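You operate a simulated robot arm through the tools that you are given. There is no shell and no other tool. Be economical: measure what you need, move in short steps, check, and stop when the job is done.

You run a simulated two-armed robot. Do the job below in one go: nothing can be reset, and whatever is moved stays where it is left.

## Task
Turn the black dial of the band machine to 50 bags. Pick up the glue can labelled "G307" from the top of the blue table with one hand, pass it to the other hand and put it on the roller rack of tower a. Put two of the white paper scraps from the top plate of the printing line on the shelf of the plate table. Put the teal brush on the top plate of the printing line. Close the one flap of the second small carton that stands open. Close the other flap of the second small carton that stands open. Put the folded yellow cloth on the top of the sorting table away on the ledge under the spring dial. Open the drawer of the packing table. The order is free. Set down upright: glue can.

The check looks at the end state, three seconds after you hand in, the way a careful person would. Anything else that was tipped, shoved, dropped, spilled or broken makes it a failure. Flat cloth is picked up by pressing the open fingertips on it (5 to 10 N) and closing them slowly along it; thin cloth reads only 2 to 8 mm in the jaws.

## Robot
Two 7-joint arms with two-finger grippers on one trunk, on a base that drives. Base frame: it is fixed to the floor where the robot stands at the start and does not move with it; the origin is under the middle of the robot, x ahead of it, y to its left, z up. Units: mm, rad, N and s.
The left shoulder is at the start at [70, 139, 1280], the right one opposite. With the tool pointing down near the work surface each hand reaches from about 100 to 380 mm from the robot's upright axis, wherever it stands, measured 20 degrees to its own side. Places, roughly: black dial of the band machine [500, 0, 1000]; drawer of the packing table [-6600, 3900, 700]; folded yellow cloth (10x6x3 cm) [-5800, 4300, 800]; glue can [750, 0, 1000]; ledge under the spring dial (15x22 cm) [-9240, -120, 540]; one flap of the second small carton [-5700, -500, 1400]; other flap of the second small carton [-5900, -500, 1400]; roller rack of tower A (13x105 cm) [-4000, 1240, 660]; shelf of the plate table [-6800, 1800, 400]; teal brush (5x3x21 cm) [-4000, 0, 500]; top plate of the printing line [-4800, -900, 900]; white paper scraps (11x5x4 cm) [-4500, -1000, 900]; white paper scraps (7x5x3 cm) [-4400, -800, 900]. Payload 3.43 kg a hand.
The tool frame of a hand sits at the grasp point between the pads (the TCP): z along the fingers, y along the line on which they close. The tips reach 30 mm beyond it. Largest opening 104 mm; the body of the gripper starts 57 mm behind the TCP.
Orientation is that of the tool frame in the base frame, as a unit quaternion [w, x, y, z]. With the fingers straight down and closing along the base's y, the tool's x points along the base's -x, its y along +y and its z along -z.

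## Interface
- The arms move only by the tool move_arm. It takes "left_deltas", "right_deltas" or both (then of equal length, played together; a hand with none holds still); each is a list that holds one entry, the list of rows, each a list of 7 numbers: the turn, a rotation vector about the base's x, y, z in rad, then the shift along the base's x, y, z in mm, then the finger opening in mm, from 0 to 104. In form: [[[rx, ry, rz, x, y, z, grip], ...]]. A call has 1 to 20 rows; each row is the pose to reach, as a shift and turn from the pose commanded when the call began. Rows are played at 5 a second. More than 50 mm and 0.15 rad between two rows, or a gripper value outside its range, and nothing of the call is played. Where a pose cannot be reached the arm comes as near as it can. A force on the tool above 40 N (or 10 N above the force at the start of the call, whichever is more), or a blocked arm, ends the call early, and 0.2 s more pass. Each finger travels about 45 mm/s and halts on what it meets, pressing with about 34 N; the grip force reading is that of the motor and also rises with nothing between the fingers. The clock runs only during rows and for 0.2 s after the last one: add rows that repeat a pose to give the fingers time. It gives the time, the measured TCP pose, the force on the tool (base axes), the opening and the grip force at its end, in the units of the frame above (readings bear some noise), with the torque about the TCP (base axes, N m) and any sound that the robot's microphone picked up, and new pictures: "views" is both (left out), scene, wrist or none (wrist: the cameras of the hands that moved).
- Cameras (640 x 400 px; columns grow to the right, rows downward): "scene" is now at [146.3, -5.5, 1510.7]; the picture's right is [0.02, -1.00, 0.00], its down [-0.63, -0.01, -0.78] and it looks along [0.78, 0.01, -0.63] (base axes); focal length 292 px, centre (320, 200). "left" rides on the left gripper at [67, -18, -90] in its tool frame; the picture's right is [0.25, 0.97, 0.00], its down [-0.73, 0.19, -0.66] and it looks along [-0.64, 0.17, 0.75] (tool axes); focal length 218 px, centre (320, 200). "right" rides on the right gripper at [67, 18, -90] in its tool frame; the picture's right is [-0.25, 0.97, 0.00], its down [-0.73, -0.19, -0.66] and it looks along [-0.64, -0.17, 0.75] (tool axes); focal length 218 px, centre (320, 200). There is no depth. A picture from a camera that has moved, and an enlarged one, comes with that camera's place and axes in the base frame and with its lens. The place of the scene camera against the robot may be out by one fixed shift of up to 25 mm in any direction.
- raise_lower(by): slides the trunk up (or, below 0, down) by that many mm; the arms and the scene camera ride with it, the base frame stays. It gives what a move gives, with no picture.
- roll_base(legs): drives the robot by 1 to 6 legs, each [ahead, left, turn to the left] in mm, mm and rad, along the robot's own axes; the way and the turn of a leg run together, so that a leg with both is an arc; at most 1500 mm and 3.142 rad a leg. The arms and the cameras ride along, it lands a little off, and it stops where it bumps. It gives what a move gives, and a new picture of the scene camera.
- turn_head(pan, tilt): turns the head with the scene camera to pan (to the left, within 1.501 rad either way) and tilt (down, from -0.506 to 1.204), counted from straight ahead of the robot. It gives what a move gives, and a new picture of the scene camera.
- zoom(camera, box): a new picture of the part [left, top, right, bottom] of that camera's present view, enlarged. No time passes.
- close_job(): hands the job in; it is judged then, once.

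Go step by step. Nothing tells you exact positions but the pictures and the camera data: compare them with the known pose of the tool, close in by small moves and look again before you grip or let go. The budget is 217 turns and 260 pictures, counting those below and the enlarged ones. Unless the task says otherwise, let go and move clear before handing in.

The tools are called after "Request:" as name(argument=value, ...) on one line, values as JSON. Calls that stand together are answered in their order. move_arm: Moves the arms, as the interface text tells. Its arguments: {"type":"object","properties":{"left_deltas":{"type":"array","items":{"type":"array","items":{"type":"array","items":{"type":"number"}}}},"right_deltas":{"type":"array","items":{"type":"array","items":{"type":"array","items":{"type":"number"}}}},"views":{"type":"string","enum":["both","scene","wrist","none"]}},"required":[]} The other tools are called the same way: raise_lower (by) slides the trunk up or down; roll_base (legs) drives the base; turn_head (pan, tilt) turns the head that bears the scene camera; zoom (camera, box) takes an enlarged picture of a part of a camera's view; close_job () hands the job in.

At the start:

```text
clock: 0.0
left_tool_pos: [459.0, 230.7, 1261.8]
left_tcp_rot: [0.0, 0.001, 1.0, 0.0]
left_contact_force: [-0.3, 0.9, 0.3]
left_moment: [0.0, 0.0, -0.01]
left_grip_width: 104.0
left_gripper_force: 0.0
right_tool_pos: [427.0, -126.0, 1272.9]
right_tcp_rot: [0.0, 0.001, 1.0, 0.0]
right_contact_force: [0.0, 0.5, 0.7]
right_moment: [0.01, 0.02, 0.04]
right_grip_width: 104.1
right_gripper_force: 0.0
trunk travel left (down, up): [-775.0, 165.0]
robot x, y, heading: [1.0, -0.0, -0.002]
head pan, tilt: [0.016, 0.682]
```

scene: 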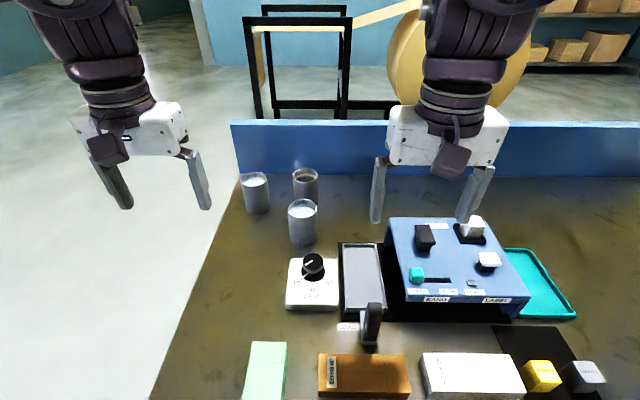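
right: 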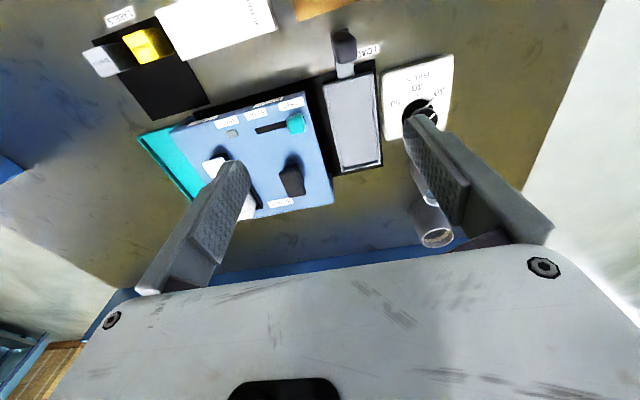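
left: 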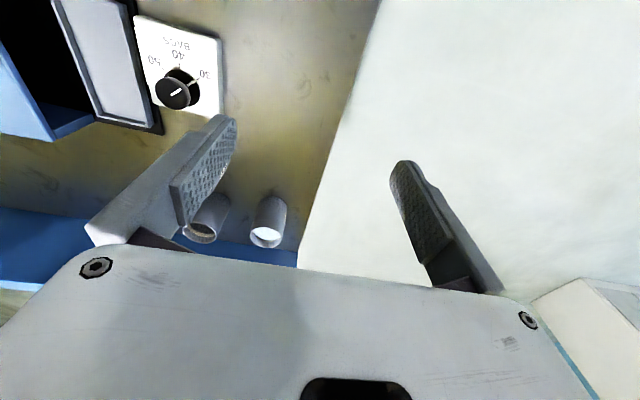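

I see the blue table with the band machine, the dial on the white plate, and three cans. I'll zoom on the dial and the cans.

Request:
zoom(camera="scene", box=[270, 240, 350, 320])

Request:
zoom(camera="scene", box=[230, 160, 330, 250])

Request:
zoom(camera="left", box=[130, 10, 230, 120])

```text
5.00 times, centred on (310, 280) of scene
camera zoom: at [146.3, -5.5, 1510.7], right [0.02, -1.0, 0.0], down [-0.63, -0.01, -0.78], along [0.78, 0.01, -0.63], focal length 1460 px, centre (370, -200)
```

zoom: 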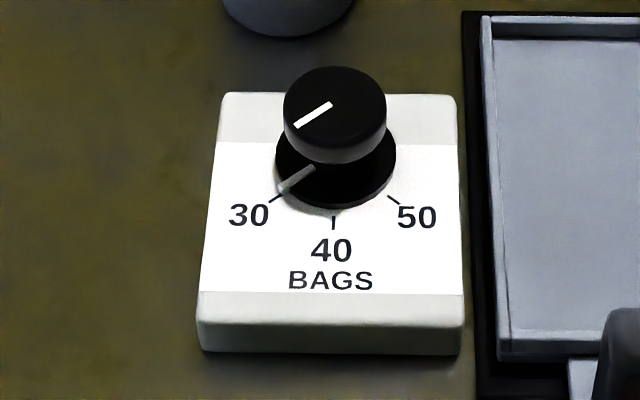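

```text
4.44 times, centred on (280, 205) of scene
camera zoom: at [146.3, -5.5, 1510.7], right [0.02, -1.0, 0.0], down [-0.63, -0.01, -0.78], along [0.78, 0.01, -0.63], focal length 1298 px, centre (498, 178)
```

zoom: 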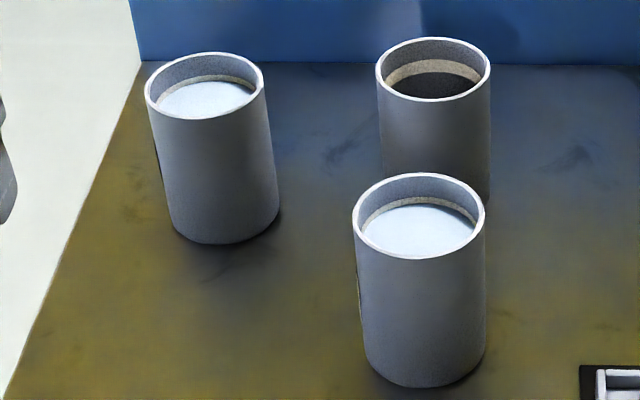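

```text
3.64 times, centred on (180, 65) of left
camera zoom: at [392.1, 213.4, 1351.4], right [-0.25, 0.97, 0.0], down [0.73, 0.19, 0.66], along [0.64, 0.17, -0.75], focal length 794 px, centre (829, 691)
```

zoom: 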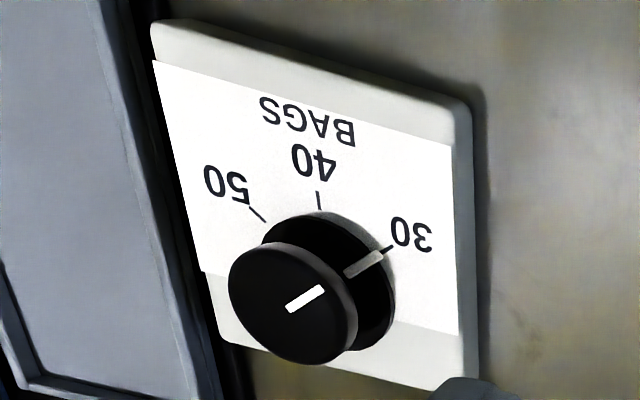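

The dial points at 30 and must turn about 120° counter‑clockwise to 50. Next I check the table's front edge and my clearance.

Request:
turn_head(pan=0.0, tilt=1.2)

Request:
turn_head(pan=1.2, tilt=0.7)

```text
clock: 0.9
left_tool_pos: [458.4, 231.4, 1262.2]
left_tcp_rot: [-0.001, 0.0, 1.0, 0.0]
left_contact_force: [-0.8, -0.3, -0.8]
left_moment: [0.0, -0.03, -0.02]
left_grip_width: 104.0
left_gripper_force: 0.0
right_tool_pos: [425.4, -125.4, 1271.9]
right_tcp_rot: [0.0, 0.0, 1.0, 0.0]
right_contact_force: [0.1, 0.0, 0.6]
right_moment: [0.03, -0.01, 0.01]
right_grip_width: 103.7
right_gripper_force: 0.2
trunk travel left (down, up): [-775.0, 165.0]
robot x, y, heading: [-1.5, 3.5, 0.0]
head pan, tilt: [0.0, 1.201]
camera scene: at [116.6, -6.9, 1473.3], right [0.0, -1.0, 0.0], down [-0.93, 0.0, -0.36], along [0.36, 0.0, -0.93], focal length 292 px, centre (320, 200)
```

scene: 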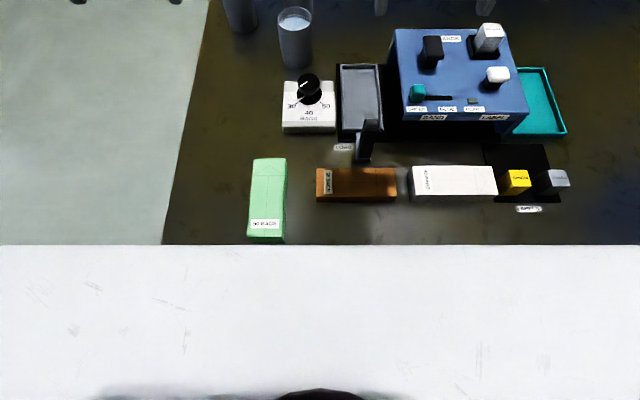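

```text
clock: 2.4
left_tool_pos: [458.1, 231.0, 1261.8]
left_tcp_rot: [-0.001, 0.001, 1.0, 0.0]
left_contact_force: [0.7, -0.6, 0.1]
left_moment: [0.03, -0.02, -0.01]
left_grip_width: 104.1
left_gripper_force: 0.1
right_tool_pos: [427.0, -126.0, 1271.0]
right_tcp_rot: [-0.001, 0.0, 1.0, 0.0]
right_contact_force: [0.0, 0.0, -0.2]
right_moment: [0.0, 0.01, 0.06]
right_grip_width: 104.0
right_gripper_force: 0.1
trunk travel left (down, up): [-775.0, 165.0]
robot x, y, heading: [-0.3, -0.3, -0.002]
head pan, tilt: [1.201, 0.7]
camera scene: at [91.4, 72.3, 1509.2], right [0.93, -0.36, 0.0], down [-0.23, -0.6, -0.76], along [0.28, 0.71, -0.64], focal length 292 px, centre (320, 200)
```

scene: 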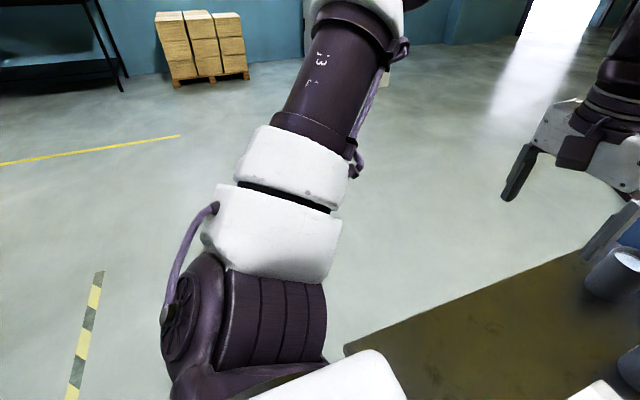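

The left side is free floor. I now bring the left hand above the dial to test reach and locate it, with the right hand stepping aside.

Request:
turn_head(pan=0.0, tilt=0.8)

Request:
move_arm(left_deltas=[[[0, 0, 0, 10, -35, -10, 104], [0, 0, 0, 25, -75, -20, 104], [0, 0, 0, 40, -110, -35, 104], [0, 0, 0, 55, -145, -50, 104], [0, 0, 0, 70, -180, -70, 104], [0, 0, 0, 85, -205, -90, 104], [0, 0, 0, 85, -205, -110, 104]]], right_deltas=[[[0, 0, 0, -10, -25, 0, 104], [0, 0, 0, -20, -50, 0, 104], [0, 0, 0, -30, -75, 0, 104], [0, 0, 0, -40, -100, 0, 104], [0, 0, 0, -50, -125, 0, 104], [0, 0, 0, -60, -150, 0, 104], [0, 0, 0, -60, -150, 0, 104]]], views="both")

```text
clock: 3.8
left_tool_pos: [458.6, 230.2, 1262.1]
left_tcp_rot: [0.0, 0.0, 1.0, 0.001]
left_contact_force: [0.2, 0.5, -0.3]
left_moment: [-0.01, -0.02, -0.01]
left_grip_width: 103.8
left_gripper_force: 0.1
right_tool_pos: [426.0, -125.9, 1272.2]
right_tcp_rot: [0.001, 0.0, 1.0, 0.0]
right_contact_force: [-0.3, 0.9, 1.0]
right_moment: [-0.02, 0.02, 0.03]
right_grip_width: 103.8
right_gripper_force: 0.1
trunk travel left (down, up): [-775.0, 165.0]
robot x, y, heading: [-0.1, -1.4, -0.002]
head pan, tilt: [0.0, 0.799]
camera scene: at [141.3, -6.8, 1501.0], right [0.0, -1.0, 0.0], down [-0.72, 0.0, -0.7], along [0.7, 0.0, -0.72], focal length 292 px, centre (320, 200)
```

scene: 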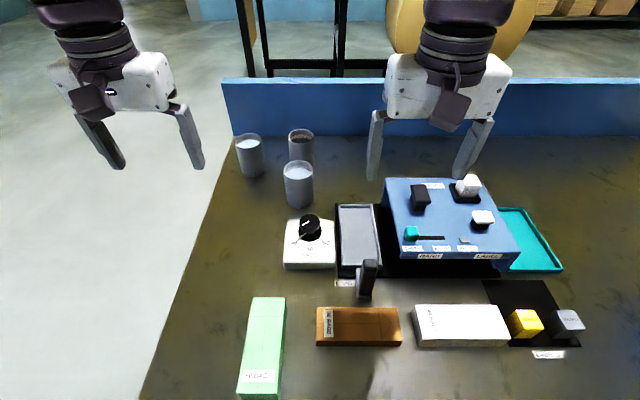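

```text
clock: 5.3
left_tool_pos: [544.8, 27.6, 1151.4]
left_tcp_rot: [0.0, 0.0, 1.0, -0.001]
left_contact_force: [0.2, 0.7, -0.5]
left_moment: [-0.01, 0.0, 0.0]
left_grip_width: 103.9
left_gripper_force: 0.0
right_tool_pos: [368.5, -274.4, 1270.4]
right_tcp_rot: [-0.001, 0.0, 1.0, -0.001]
right_contact_force: [-0.2, 0.0, 0.4]
right_moment: [-0.02, 0.02, 0.02]
right_grip_width: 104.1
right_gripper_force: 0.2
trunk travel left (down, up): [-775.0, 165.0]
robot x, y, heading: [-1.6, -2.2, 0.002]
head pan, tilt: [0.0, 0.799]
camera scene: at [142.1, -4.9, 1500.9], right [0.0, -1.0, 0.0], down [-0.72, 0.0, -0.7], along [0.7, 0.0, -0.72], focal length 292 px, centre (320, 200)
camera right: at [300.5, -257.2, 1359.4], right [0.25, 0.97, 0.0], down [0.73, -0.19, 0.66], along [0.63, -0.17, -0.75], focal length 218 px, centre (320, 200)
camera left: at [478.3, 10.4, 1240.8], right [-0.25, 0.97, 0.0], down [0.73, 0.19, 0.66], along [0.64, 0.17, -0.75], focal length 218 px, centre (320, 200)
```

scene: 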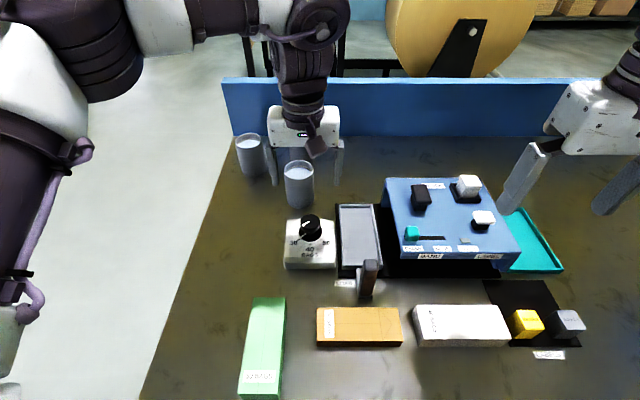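
right: 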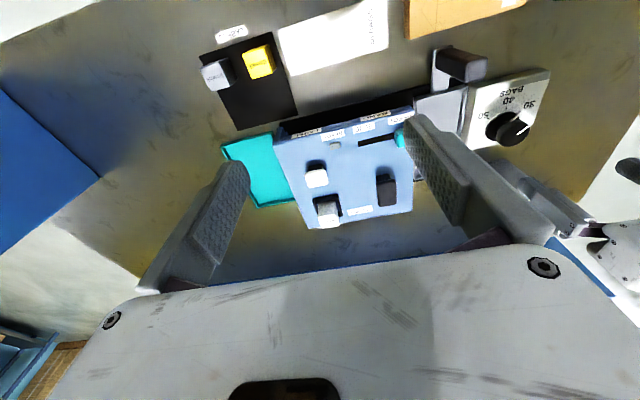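
left: 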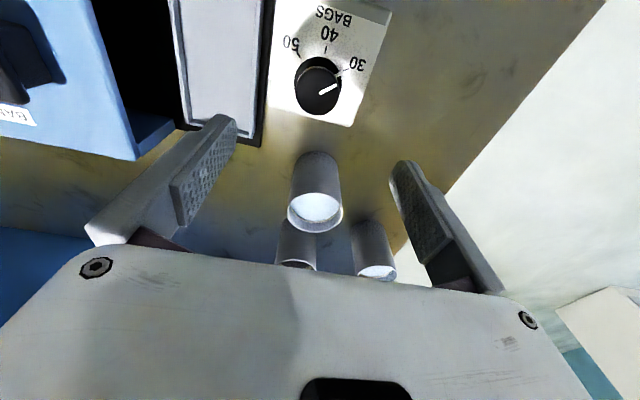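

Reach is fine; triangulated dial top is about (538, 27, 1004). I rotate the left hand −60° and lower partway over it.

Request:
move_arm(left_deltas=[[[0, 0, -0.15, -3, 0, 0, 104], [0, 0, -0.3, -6, 0, 0, 104], [0, 0, -0.45, -6, 0, 0, 104], [0, 0, -0.6, -6, 0, 0, 104], [0, 0, -0.75, -6, 0, -20, 104], [0, 0, -0.9, -6, 0, -50, 104], [0, 0, -1.05, -6, 0, -80, 104], [0, 0, -1.05, -6, 0, -90, 104], [0, 0, -1.05, -6, 0, -90, 104]]], views="both")

```text
clock: 7.3
left_tool_pos: [539.3, 25.1, 1060.9]
left_tcp_rot: [0.0, 0.502, 0.865, 0.0]
left_contact_force: [0.3, 0.2, 1.1]
left_moment: [0.04, -0.01, 0.03]
left_grip_width: 104.0
left_gripper_force: 0.0
right_tool_pos: [367.0, -277.2, 1268.8]
right_tcp_rot: [-0.001, -0.001, 1.0, 0.0]
right_contact_force: [0.3, -0.7, 0.5]
right_moment: [0.01, 0.03, 0.01]
right_grip_width: 104.0
right_gripper_force: 0.0
trunk travel left (down, up): [-775.0, 165.0]
robot x, y, heading: [-3.0, -2.3, -0.001]
head pan, tilt: [0.0, 0.799]
camera scene: at [141.2, -7.1, 1501.0], right [0.0, -1.0, 0.0], down [-0.72, 0.0, -0.7], along [0.7, 0.0, -0.72], focal length 292 px, centre (320, 200)
camera left: at [491.0, 75.3, 1151.0], right [0.71, 0.7, 0.0], down [0.53, -0.54, 0.66], along [0.46, -0.47, -0.75], focal length 218 px, centre (320, 200)
```

scene: 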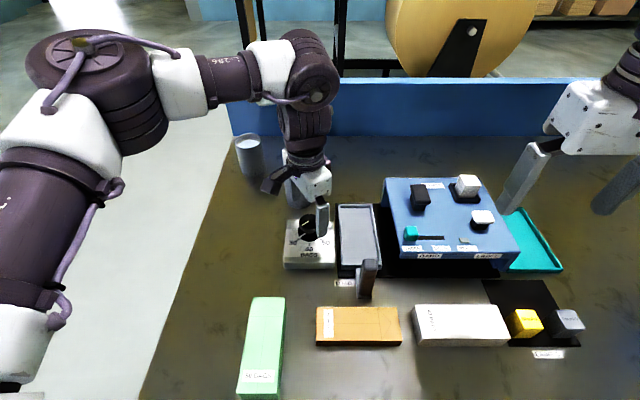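
left: 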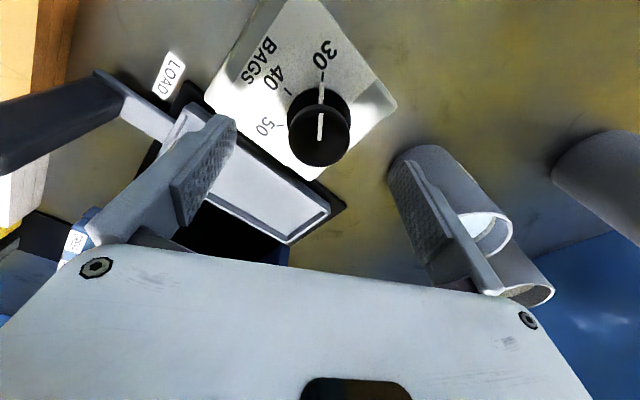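

Centred over the knob. I narrow the fingers, lower and grip.

Request:
move_arm(left_deltas=[[[0, 0, 0, 0, 1, -10, 75], [0, 0, 0, 0, 1, -30, 75], [0, 0, 0, 0, 1, -53, 75], [0, 0, 0, 0, 1, -53, 40], [0, 0, 0, 0, 1, -53, 30], [0, 0, 0, 0, 1, -53, 30], [0, 0, 0, 0, 1, -53, 30]]], views="both")

```text
clock: 8.9
left_tool_pos: [537.8, 26.4, 1009.1]
left_tcp_rot: [0.0, 0.502, 0.865, -0.001]
left_contact_force: [-0.7, 0.5, -2.3]
left_moment: [-0.13, -0.25, -0.02]
left_grip_width: 44.0
left_gripper_force: 45.0
right_tool_pos: [366.4, -275.4, 1270.0]
right_tcp_rot: [0.0, -0.001, 1.0, 0.001]
right_contact_force: [-0.6, -1.3, 0.4]
right_moment: [-0.02, -0.05, -0.04]
right_grip_width: 103.9
right_gripper_force: 0.0
trunk travel left (down, up): [-775.0, 165.0]
robot x, y, heading: [-2.2, 0.1, 0.0]
head pan, tilt: [0.0, 0.799]
camera scene: at [141.4, -6.9, 1500.9], right [0.0, -1.0, 0.0], down [-0.72, 0.0, -0.7], along [0.7, 0.0, -0.72], focal length 292 px, centre (320, 200)
camera left: at [489.8, 76.9, 1098.7], right [0.71, 0.7, 0.0], down [0.53, -0.54, 0.66], along [0.46, -0.47, -0.75], focal length 218 px, centre (320, 200)
```

scene: 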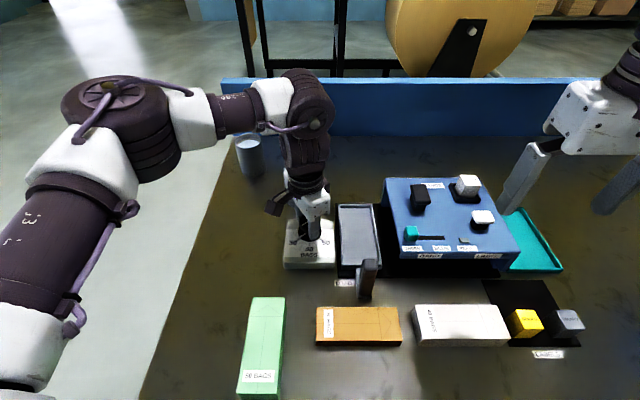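
left: 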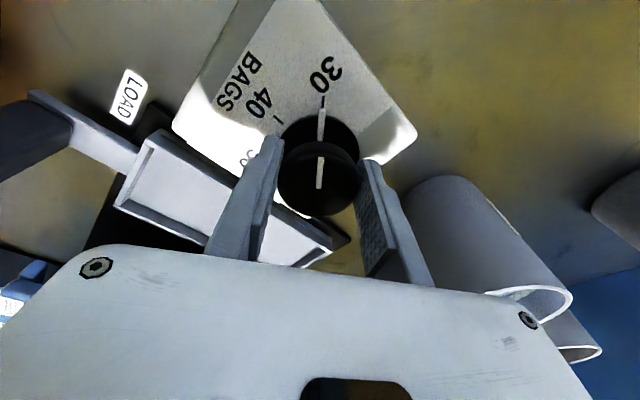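

Gripped on the knob (44 mm). I turn it counter‑clockwise about 95°, then look.

Request:
move_arm(left_deltas=[[[0, 0, 0.15, 0, 0, 0, 30], [0, 0, 0.3, 0, 0, 0, 30], [0, 0, 0.45, 0, 0, 0, 30], [0, 0, 0.6, 0, 0, 0, 30], [0, 0, 0.75, 0, 0, 0, 30], [0, 0, 0.9, 0, 0, 0, 30], [0, 0, 1.05, 0, 0, 0, 30], [0, 0, 1.2, 0, 0, 0, 30], [0, 0, 1.35, 0, 0, 0, 30], [0, 0, 1.5, 0, 0, 0, 30], [0, 0, 1.65, 0, 0, 0, 30], [0, 0, 1.65, 0, 0, 0, 30]]], views="wrist")

Request:
zoom(camera="scene", box=[270, 200, 350, 280])

```text
clock: 11.6
left_tool_pos: [604.3, 26.9, 992.9]
left_tcp_rot: [0.001, -0.295, 0.955, 0.0]
left_contact_force: [-0.7, 1.4, 0.5]
left_moment: [-0.02, 0.0, -0.01]
left_grip_width: 30.0
left_gripper_force: 0.1
left hand out of reach, approached as far as the arm can: row 9, 10, 11, 12
right_tool_pos: [365.2, -277.1, 1271.1]
right_tcp_rot: [0.001, -0.001, 1.0, 0.0]
right_contact_force: [-1.0, 0.8, 0.0]
right_moment: [0.01, -0.02, 0.01]
right_grip_width: 104.0
right_gripper_force: 0.1
trunk travel left (down, up): [-775.0, 165.0]
robot x, y, heading: [-1.7, -2.7, 0.001]
head pan, tilt: [0.0, 0.799]
camera left: at [558.4, -25.4, 1081.9], right [-0.76, 0.66, 0.0], down [0.49, 0.57, 0.66], along [0.43, 0.5, -0.75], focal length 218 px, centre (320, 200)
```

left: 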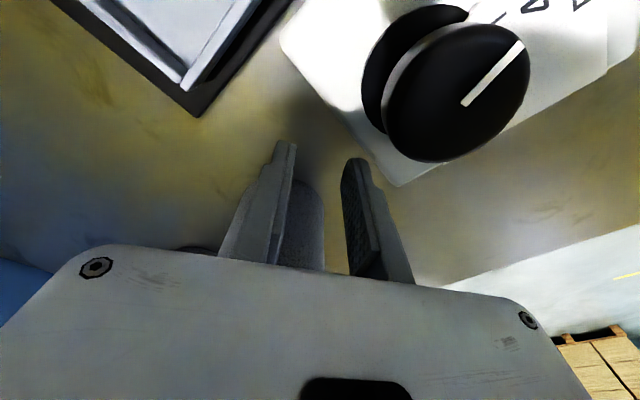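

```text
5.00 times, centred on (310, 240) of scene
camera zoom: at [138.5, -6.7, 1501.2], right [0.0, -1.0, 0.0], down [-0.72, 0.0, -0.7], along [0.7, 0.0, -0.72], focal length 1460 px, centre (370, 0)
```

zoom: 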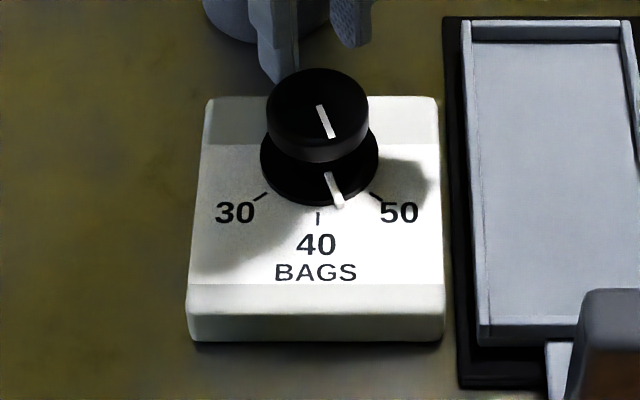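

The arm ran out of rotation reach and slipped off, leaving the dial a bit past 40. I lift clear before re-gripping at another yaw.

Request:
move_arm(left_deltas=[[[0, 0, 0, 0, 0, 25, 40], [0, 0, 0, 0, 0, 70, 60], [0, 0, 0, 0, 0, 110, 75], [0, 0, -0.15, 0, 0, 110, 75], [0, 0, -0.3, 0, 0, 110, 75]]], views="none")

```text
clock: 12.8
left_tool_pos: [604.2, 26.0, 1105.9]
left_tcp_rot: [-0.001, -0.148, 0.989, 0.0]
left_contact_force: [-0.7, -0.1, -0.1]
left_moment: [0.02, 0.0, 0.0]
left_grip_width: 75.0
left_gripper_force: 0.1
left hand out of reach, approached as far as the arm can: row 1, 2, 3
right_tool_pos: [366.5, -276.8, 1269.6]
right_tcp_rot: [0.001, 0.0, 1.0, 0.001]
right_contact_force: [0.2, -1.1, 0.0]
right_moment: [0.01, 0.02, 0.01]
right_grip_width: 104.2
right_gripper_force: 0.0
trunk travel left (down, up): [-775.0, 165.0]
robot x, y, heading: [-0.7, -6.2, 0.0]
head pan, tilt: [0.0, 0.799]
```

Request:
move_arm(left_deltas=[[[0, 0, -0.15, -20, 0, 0, 75], [0, 0, -0.3, -45, 0, 0, 75], [0, 0, -0.45, -66, 0, 0, 75], [0, 0, -0.6, -66, 0, 0, 75], [0, 0, -0.75, -66, 0, 0, 75], [0, 0, -0.9, -66, 0, -10, 75], [0, 0, -1.05, -66, 0, -25, 75], [0, 0, -1.17, -66, 0, -46, 75], [0, 0, -1.17, -66, 0, -46, 75]]], views="wrist")

```text
clock: 14.8
left_tool_pos: [540.3, 25.3, 1058.2]
left_tcp_rot: [0.0, 0.422, 0.906, 0.0]
left_contact_force: [0.2, 0.0, -0.1]
left_moment: [-0.01, 0.03, -0.02]
left_grip_width: 74.9
left_gripper_force: 0.0
right_tool_pos: [366.3, -276.8, 1269.9]
right_tcp_rot: [0.0, 0.0, 1.0, 0.0]
right_contact_force: [-0.3, -0.2, 0.2]
right_moment: [0.02, 0.02, 0.03]
right_grip_width: 104.0
right_gripper_force: 0.1
trunk travel left (down, up): [-775.0, 165.0]
robot x, y, heading: [0.9, -0.6, 0.004]
head pan, tilt: [0.0, 0.799]
camera left: at [484.6, 66.0, 1148.1], right [0.58, 0.82, 0.0], down [0.62, -0.44, 0.66], along [0.54, -0.38, -0.75], focal length 218 px, centre (320, 200)
```

left: 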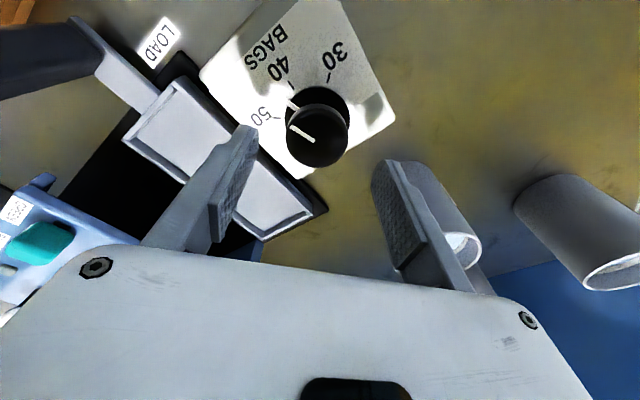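

Centred again. Down, grip, and turn about 28° more.

Request:
move_arm(left_deltas=[[[0, 0, 0, -1, 1, -20, 75], [0, 0, 0, -1, 1, -50, 75], [0, 0, 0, -1, 1, -50, 40], [0, 0, 0, -1, 1, -50, 30], [0, 0, 0, -1, 1, -50, 30], [0, 0, 0.12, -1, 1, -50, 30], [0, 0, 0.24, -1, 1, -50, 30], [0, 0, 0.36, -1, 1, -50, 30], [0, 0, 0.48, -1, 1, -50, 30], [0, 0, 0.48, -1, 1, -50, 30]]], views="wrist")

Request:
zoom(camera="scene", box=[270, 200, 350, 280])

```text
clock: 16.9
left_tool_pos: [537.5, 23.2, 1009.0]
left_tcp_rot: [0.0, 0.193, 0.981, 0.0]
left_contact_force: [-9.6, -15.5, -10.4]
left_moment: [-0.32, 0.54, 0.01]
left_grip_width: 44.2
left_gripper_force: 45.1
right_tool_pos: [366.5, -280.7, 1269.5]
right_tcp_rot: [0.0, 0.0, 1.0, 0.003]
right_contact_force: [0.4, 0.2, -0.6]
right_moment: [0.02, 0.01, 0.0]
right_grip_width: 103.9
right_gripper_force: 0.0
trunk travel left (down, up): [-775.0, 165.0]
robot x, y, heading: [-3.3, 1.8, 0.0]
head pan, tilt: [0.0, 0.799]
camera left: at [470.2, 33.6, 1098.3], right [0.13, 0.99, 0.0], down [0.75, -0.1, 0.66], along [0.65, -0.09, -0.75], focal length 218 px, centre (320, 200)
```

left: 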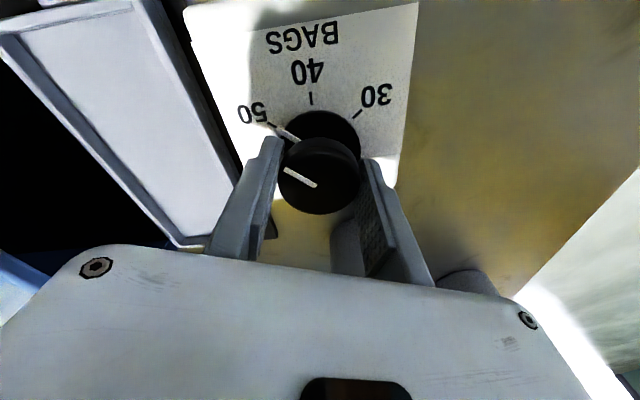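

```text
5.00 times, centred on (310, 240) of scene
camera zoom: at [140.9, -10.6, 1500.9], right [0.0, -1.0, 0.0], down [-0.72, 0.0, -0.7], along [0.7, 0.0, -0.72], focal length 1460 px, centre (370, 0)
```

zoom: 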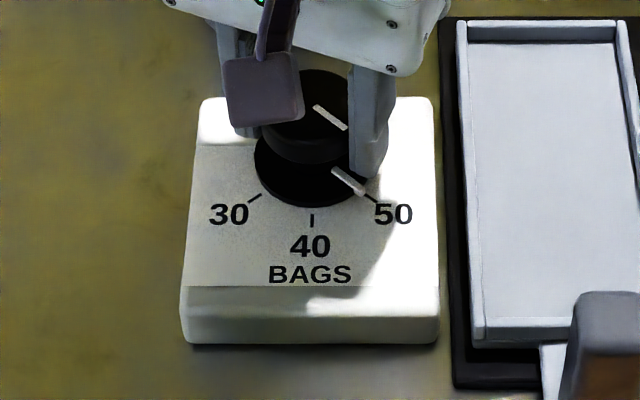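

Request:
zoom(camera="left", box=[230, 80, 350, 155])

```text
5.33 times, centred on (290, 118) of left
camera zoom: at [470.2, 33.6, 1098.3], right [0.13, 0.99, 0.0], down [0.75, -0.1, 0.66], along [0.65, -0.09, -0.75], focal length 1164 px, centre (480, 640)
```

zoom: 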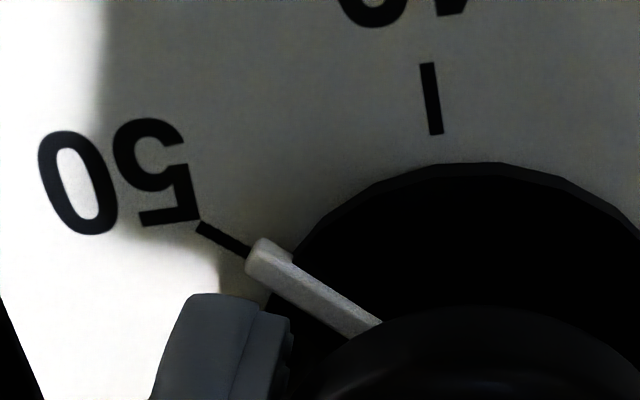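

The pointer meets the 50 tick. Release and lift clear, retract.

Request:
move_arm(left_deltas=[[[0, 0, 0, 0, 0, 0, 60], [0, 0, 0, 0, 0, 0, 75], [0, 0, 0, 0, 0, 40, 75], [0, 0, 0, 0, 0, 90, 75], [0, 0, 0, -20, 30, 120, 75], [0, 0, 0, -60, 50, 140, 75], [0, 0, 0.15, -100, 75, 160, 75], [0, 0, 0.3, -130, 110, 180, 75], [0, 0, 0.39, -150, 150, 200, 75]]], views="none")

Request:
zoom(camera="scene", box=[270, 200, 350, 280])

```text
refused: row 7 steps farther than a row can; nothing moved
```

```text
5.00 times, centred on (310, 240) of scene
camera zoom: at [140.9, -10.6, 1500.9], right [0.0, -1.0, 0.0], down [-0.72, 0.0, -0.7], along [0.7, 0.0, -0.72], focal length 1460 px, centre (370, 0)
```

zoom: 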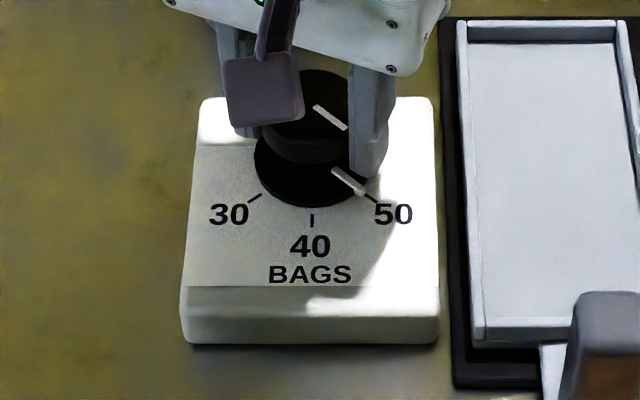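

Request:
move_arm(left_deltas=[[[0, 0, 0, 0, 0, 0, 60], [0, 0, 0, 0, 0, 0, 75], [0, 0, 0, 0, 0, 40, 75], [0, 0, 0, 0, 0, 80, 75], [0, 0, 0, -20, 20, 110, 75], [0, 0, 0, -50, 40, 130, 75], [0, 0, 0.15, -80, 65, 145, 75], [0, 0, 0.3, -110, 95, 160, 75], [0, 0, 0.39, -130, 130, 180, 75]]], views="none")

Request:
zoom(camera="scene", box=[270, 200, 350, 280])

```text
clock: 18.9
left_tool_pos: [420.9, 187.2, 1205.6]
left_tcp_rot: [0.001, 0.0, 1.0, -0.002]
left_contact_force: [0.2, 0.7, 0.6]
left_moment: [-0.05, -0.06, 0.0]
left_grip_width: 75.0
left_gripper_force: 0.0
left hand out of reach, approached as far as the arm can: row 8, 9
right_tool_pos: [363.4, -272.5, 1272.1]
right_tcp_rot: [0.002, 0.0, 1.0, -0.002]
right_contact_force: [-1.2, 0.5, 0.3]
right_moment: [-0.09, -0.04, 0.02]
right_grip_width: 103.8
right_gripper_force: 0.1
trunk travel left (down, up): [-775.0, 165.0]
robot x, y, heading: [-3.3, -2.6, 0.002]
head pan, tilt: [0.0, 0.799]
```

```text
5.00 times, centred on (310, 240) of scene
camera zoom: at [137.0, -1.8, 1501.3], right [0.0, -1.0, 0.0], down [-0.71, 0.0, -0.7], along [0.7, 0.0, -0.71], focal length 1460 px, centre (370, 0)
```

zoom: 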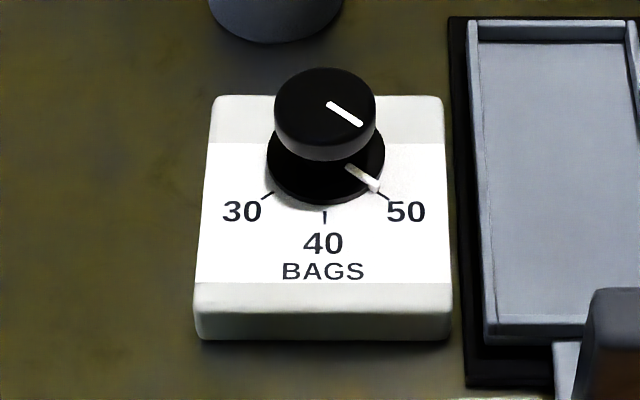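

Dial is on 50. Now I drive around to the left side of the table to see can labels and reach them.

Request:
roll_base(legs=[[-100, 0, 0], [0, 900, 0], [850, 0, 0], [0, 0, -1.571]])

```text
clock: 32.5
left_tool_pos: [933.9, 476.8, 1205.5]
left_tcp_rot: [0.0, 0.711, 0.703, 0.0]
left_contact_force: [0.3, -0.4, 0.0]
left_moment: [-0.01, -0.01, -0.01]
left_grip_width: 75.1
left_gripper_force: 0.0
right_tool_pos: [475.8, 540.4, 1269.2]
right_tcp_rot: [0.0, 0.711, 0.703, 0.0]
right_contact_force: [-0.2, 1.1, 0.1]
right_moment: [-0.01, 0.0, -0.01]
right_grip_width: 104.2
right_gripper_force: 0.1
trunk travel left (down, up): [-775.0, 165.0]
robot x, y, heading: [753.8, 900.4, -1.578]
head pan, tilt: [0.0, 0.799]
camera scene: at [764.8, 765.6, 1500.9], right [-1.0, 0.01, 0.0], down [0.01, 0.72, -0.7], along [-0.01, -0.7, -0.72], focal length 292 px, centre (320, 200)
```

scene: 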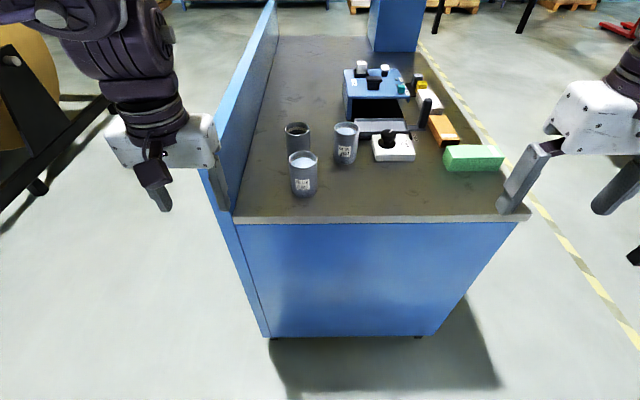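

Request:
zoom(camera="scene", box=[270, 105, 390, 205])

```text
4.00 times, centred on (330, 155) of scene
camera zoom: at [764.8, 765.6, 1500.9], right [-1.0, 0.01, 0.0], down [0.01, 0.72, -0.7], along [-0.01, -0.7, -0.72], focal length 1168 px, centre (280, 380)
```

zoom: 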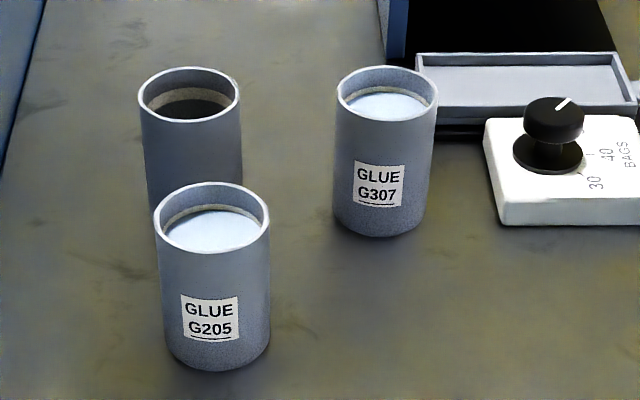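

G307 is the can beside the dial at about (665, 54). Before choosing a grasp, I look towards tower A with the head.

Request:
turn_head(pan=-1.5, tilt=0.25)

```text
clock: 34.0
left_tool_pos: [932.9, 476.0, 1206.1]
left_tcp_rot: [0.0, 0.712, 0.702, 0.0]
left_contact_force: [0.6, 0.0, -0.6]
left_moment: [0.03, -0.01, 0.01]
left_grip_width: 75.2
left_gripper_force: 0.0
right_tool_pos: [475.0, 539.8, 1269.7]
right_tcp_rot: [0.0, 0.711, 0.703, -0.001]
right_contact_force: [1.0, 0.5, 0.3]
right_moment: [0.01, 0.0, 0.01]
right_grip_width: 104.0
right_gripper_force: 0.1
trunk travel left (down, up): [-775.0, 165.0]
robot x, y, heading: [750.9, 908.6, -1.585]
head pan, tilt: [-1.499, 0.25]
camera scene: at [672.2, 840.6, 1550.0], right [-0.06, 1.0, 0.0], down [0.25, 0.02, -0.97], along [-0.97, -0.06, -0.25], focal length 292 px, centre (320, 200)
```

scene: 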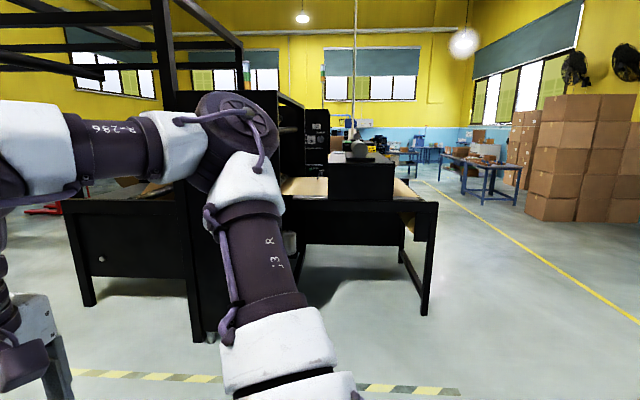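

Request:
zoom(camera="scene", box=[270, 90, 450, 220])

```text
3.08 times, centred on (360, 155) of scene
camera zoom: at [672.2, 840.6, 1550.0], right [-0.06, 1.0, 0.0], down [0.25, 0.02, -0.97], along [-0.97, -0.06, -0.25], focal length 898 px, centre (197, 338)
```

zoom: 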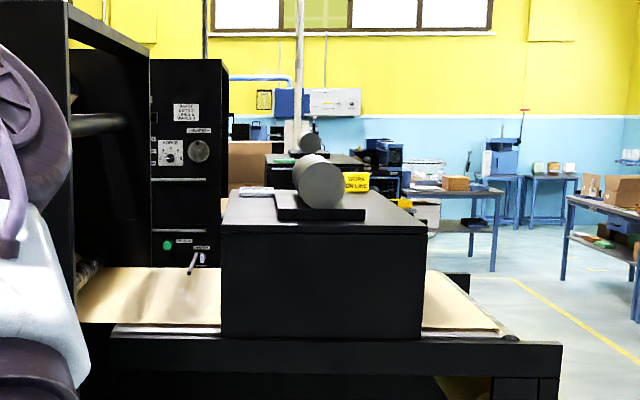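

The right hand will pick G307 from above; I tuck the left hand and roll closer to the table end.

Request:
move_arm(left_deltas=[[[0, 0, 0, -15, 30, 15, 75], [0, 0, 0, -30, 60, 30, 75], [0, 0, 0, -40, 90, 45, 75], [0, 0, 0, -50, 120, 50, 75]]], views="none")

Request:
turn_head(pan=0, tilt=0.9)

Request:
roll_base(legs=[[0, 45, 0.014], [370, 0, 0]])

```text
clock: 35.0
left_tool_pos: [945.9, 521.1, 1262.7]
left_tcp_rot: [0.0, 0.711, 0.703, 0.0]
left_contact_force: [-0.3, 0.6, 0.4]
left_moment: [-0.01, 0.0, 0.0]
left_grip_width: 74.7
left_gripper_force: 0.0
left hand out of reach, approached as far as the arm can: row 1, 2, 3, 4
right_tool_pos: [473.5, 540.6, 1270.0]
right_tcp_rot: [0.0, 0.711, 0.703, 0.0]
right_contact_force: [0.1, 0.7, -0.9]
right_moment: [-0.01, 0.02, 0.0]
right_grip_width: 103.9
right_gripper_force: 0.1
trunk travel left (down, up): [-775.0, 165.0]
robot x, y, heading: [757.3, 905.0, -1.583]
head pan, tilt: [-1.499, 0.25]
```

```text
clock: 36.6
left_tool_pos: [945.8, 522.5, 1262.8]
left_tcp_rot: [0.0, 0.711, 0.703, 0.0]
left_contact_force: [-0.5, 0.1, 0.2]
left_moment: [-0.04, -0.02, 0.0]
left_grip_width: 75.2
left_gripper_force: 0.1
right_tool_pos: [475.0, 539.6, 1270.0]
right_tcp_rot: [0.0, 0.711, 0.703, 0.0]
right_contact_force: [0.0, -1.0, -0.3]
right_moment: [-0.04, -0.02, 0.02]
right_grip_width: 104.0
right_gripper_force: 0.0
trunk travel left (down, up): [-775.0, 165.0]
robot x, y, heading: [756.7, 905.1, -1.587]
head pan, tilt: [0.0, 0.901]
camera scene: at [764.6, 771.1, 1493.1], right [-1.0, 0.01, 0.0], down [0.01, 0.78, -0.62], along [-0.01, -0.62, -0.78], focal length 292 px, centre (320, 200)
```

scene: 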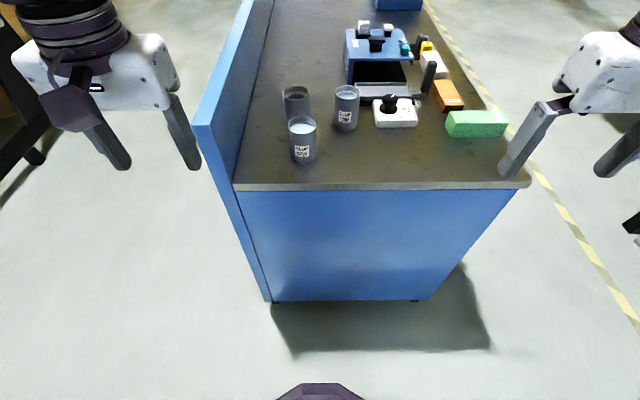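

```text
clock: 39.4
left_tool_pos: [994.8, 184.8, 1261.6]
left_tcp_rot: [-0.002, 0.708, 0.706, 0.001]
left_contact_force: [-0.5, 0.1, -1.3]
left_moment: [0.05, -0.04, -0.02]
left_grip_width: 74.9
left_gripper_force: 0.0
right_tool_pos: [523.6, 198.7, 1268.4]
right_tcp_rot: [-0.001, 0.708, 0.706, 0.002]
right_contact_force: [-0.5, -1.1, 0.1]
right_moment: [0.06, 0.0, -0.02]
right_grip_width: 104.1
right_gripper_force: 0.1
trunk travel left (down, up): [-775.0, 165.0]
robot x, y, heading: [800.1, 568.2, -1.574]
head pan, tilt: [0.0, 0.901]
stopped in leg 2: the robot was blocked; the commanded pose is now the measured one
camera scene: at [811.2, 431.6, 1492.4], right [-1.0, 0.0, 0.0], down [0.0, 0.79, -0.62], along [0.0, -0.62, -0.79], focal length 292 px, centre (320, 200)
```

scene: 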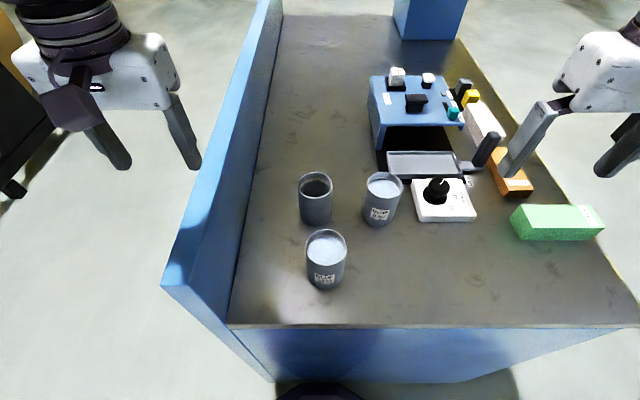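

The base touched the table end, so it stops here; the can is within reach. I move the right hand above G307.

Request:
roll_base(legs=[[-12, 0, 0]])

Request:
move_arm(right_deltas=[[[0, 0, 0, 25, -25, -10, 104], [0, 0, 0, 50, -55, -30, 104], [0, 0, 0, 75, -85, -50, 104], [0, 0, 0, 100, -110, -70, 104], [0, 0, 0, 125, -135, -90, 104], [0, 0, 0, 141, -155, -110, 104], [0, 0, 0, 141, -155, -118, 104]]], views="both")

```text
clock: 40.1
left_tool_pos: [994.0, 197.0, 1260.2]
left_tcp_rot: [-0.001, 0.709, 0.706, 0.002]
left_contact_force: [-0.4, -0.1, -0.6]
left_moment: [0.05, 0.01, 0.02]
left_grip_width: 75.2
left_gripper_force: 0.0
right_tool_pos: [524.4, 210.7, 1267.3]
right_tcp_rot: [-0.002, 0.708, 0.706, 0.002]
right_contact_force: [0.2, -0.8, 0.4]
right_moment: [0.08, -0.01, 0.02]
right_grip_width: 103.7
right_gripper_force: 0.0
trunk travel left (down, up): [-775.0, 165.0]
robot x, y, heading: [804.2, 583.0, -1.575]
head pan, tilt: [0.0, 0.901]
camera scene: at [811.6, 443.6, 1492.4], right [-1.0, 0.0, 0.0], down [0.0, 0.79, -0.62], along [0.0, -0.62, -0.79], focal length 292 px, centre (320, 200)
```

scene: 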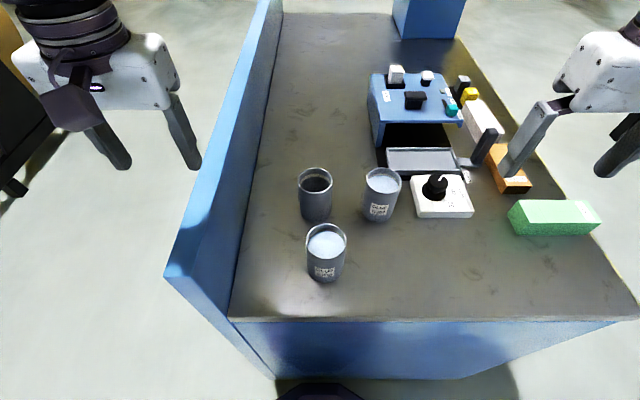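

```text
clock: 41.7
left_tool_pos: [993.2, 202.1, 1263.3]
left_tcp_rot: [0.0, 0.708, 0.706, 0.0]
left_contact_force: [-0.6, -0.4, 0.3]
left_moment: [0.01, 0.01, -0.03]
left_grip_width: 75.0
left_gripper_force: 0.1
right_tool_pos: [663.1, 62.3, 1152.5]
right_tcp_rot: [0.001, 0.708, 0.706, 0.0]
right_contact_force: [-0.7, -0.1, 0.3]
right_moment: [-0.03, 0.02, -0.02]
right_grip_width: 104.2
right_gripper_force: 0.1
trunk travel left (down, up): [-775.0, 165.0]
robot x, y, heading: [801.9, 580.4, -1.57]
head pan, tilt: [0.0, 0.901]
camera scene: at [811.1, 450.6, 1493.1], right [-1.0, 0.0, 0.0], down [0.0, 0.78, -0.62], along [0.0, -0.62, -0.78], focal length 292 px, centre (320, 200)
camera right: at [681.3, 129.8, 1242.0], right [0.97, -0.26, 0.0], down [-0.19, -0.73, 0.66], along [-0.17, -0.64, -0.75], focal length 218 px, centre (320, 200)
```

scene: 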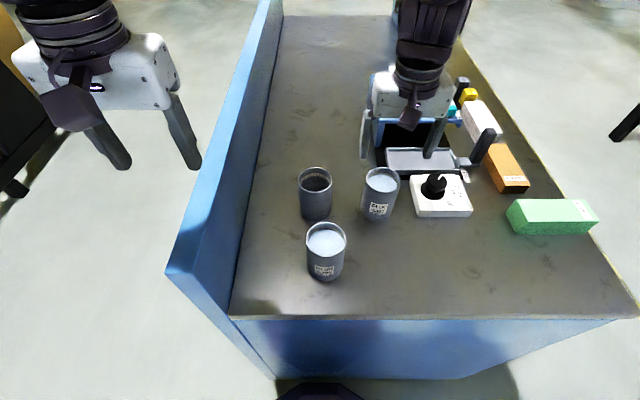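
right: 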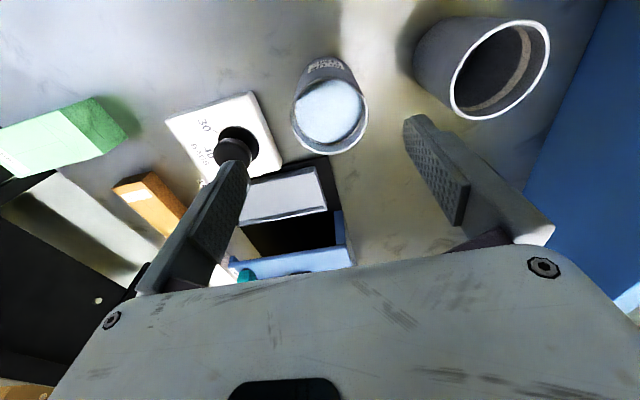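

G307 rim is at about (672, 58, 1045). I centre and descend to just above the rim, then look.

Request:
move_arm(right_deltas=[[[0, 0, 0, 9, -4, -20, 104], [0, 0, 0, 9, -4, -45, 104], [0, 0, 0, 9, -4, -65, 104], [0, 0, 0, 9, -4, -65, 104]]], views="wrist")

Request:
zoom(camera="scene", box=[320, 120, 480, 220])

```text
clock: 42.7
left_tool_pos: [995.5, 202.2, 1263.9]
left_tcp_rot: [0.0, 0.709, 0.706, 0.001]
left_contact_force: [0.5, -1.2, -0.4]
left_moment: [0.01, 0.0, 0.0]
left_grip_width: 74.7
left_gripper_force: 0.0
right_tool_pos: [674.5, 56.8, 1085.6]
right_tcp_rot: [0.0, 0.708, 0.706, 0.0]
right_contact_force: [0.0, 0.5, 0.0]
right_moment: [0.01, 0.02, -0.03]
right_grip_width: 103.8
right_gripper_force: 0.0
trunk travel left (down, up): [-775.0, 165.0]
robot x, y, heading: [800.9, 583.3, -1.573]
head pan, tilt: [0.0, 0.901]
camera right: at [692.7, 124.4, 1175.5], right [0.97, -0.26, 0.0], down [-0.19, -0.73, 0.66], along [-0.17, -0.63, -0.75], focal length 218 px, centre (320, 200)
```

right: 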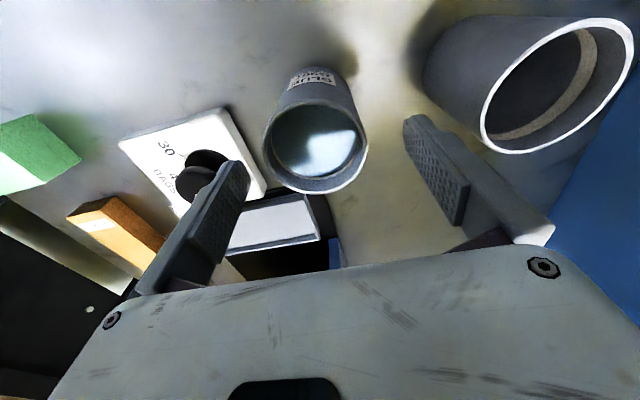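

```text
4.00 times, centred on (400, 170) of scene
camera zoom: at [812.4, 449.7, 1493.0], right [-1.0, 0.0, 0.0], down [0.0, 0.78, -0.62], along [0.0, -0.62, -0.78], focal length 1168 px, centre (0, 320)
```

zoom: 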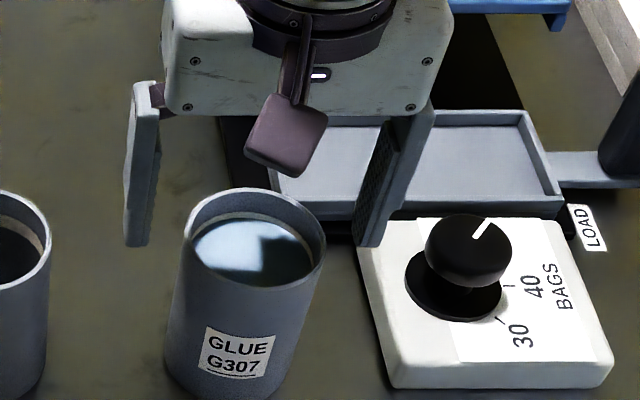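

Centred. I descend to straddle the rim and close gently.

Request:
move_arm(right_deltas=[[[0, 0, 0, -2, 1, -15, 104], [0, 0, 0, -2, 1, -35, 104], [0, 0, 0, -2, 1, -52, 104], [0, 0, 0, -2, 1, -52, 94], [0, 0, 0, -2, 1, -52, 84], [0, 0, 0, -2, 1, -52, 74], [0, 0, 0, -2, 1, -52, 66], [0, 0, 0, -2, 1, -52, 60], [0, 0, 0, -2, 1, -52, 60]]], views="wrist")

Request:
zoom(camera="scene", box=[320, 120, 480, 220])

```text
clock: 44.7
left_tool_pos: [994.7, 200.0, 1263.3]
left_tcp_rot: [0.0, 0.708, 0.706, 0.0]
left_contact_force: [-0.2, 0.1, 0.1]
left_moment: [-0.04, 0.0, 0.03]
left_grip_width: 74.9
left_gripper_force: 0.0
right_tool_pos: [670.4, 58.3, 1034.7]
right_tcp_rot: [-0.001, 0.708, 0.706, 0.0]
right_contact_force: [0.1, 1.0, -0.3]
right_moment: [0.01, 0.08, 0.01]
right_grip_width: 69.8
right_gripper_force: 33.6
trunk travel left (down, up): [-775.0, 165.0]
robot x, y, heading: [800.0, 585.1, -1.575]
head pan, tilt: [0.0, 0.901]
camera right: at [688.7, 125.7, 1124.0], right [0.97, -0.26, 0.0], down [-0.19, -0.73, 0.66], along [-0.17, -0.63, -0.75], focal length 218 px, centre (320, 200)
```

right: 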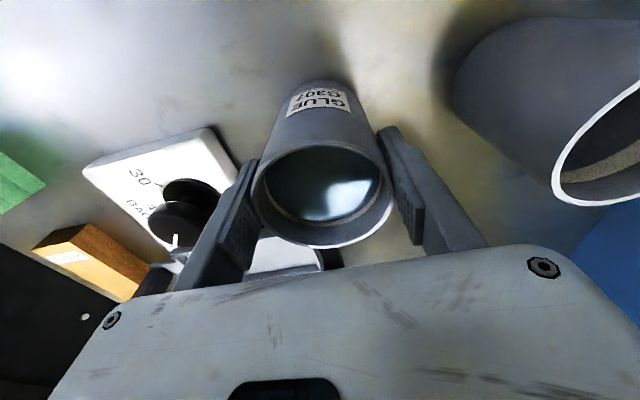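

```text
4.00 times, centred on (400, 170) of scene
camera zoom: at [811.6, 449.4, 1493.0], right [-1.0, 0.0, 0.0], down [0.0, 0.78, -0.62], along [0.0, -0.62, -0.78], focal length 1168 px, centre (0, 320)
```

zoom: 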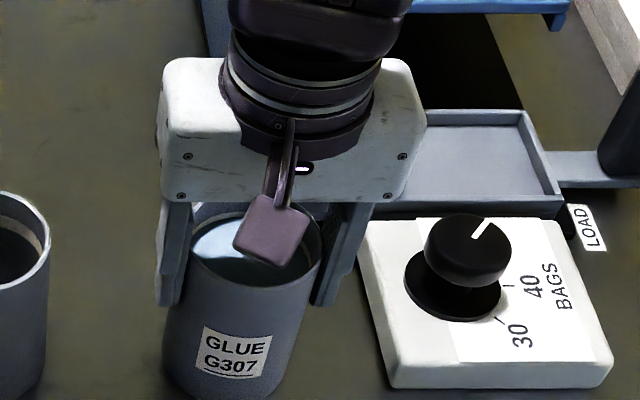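

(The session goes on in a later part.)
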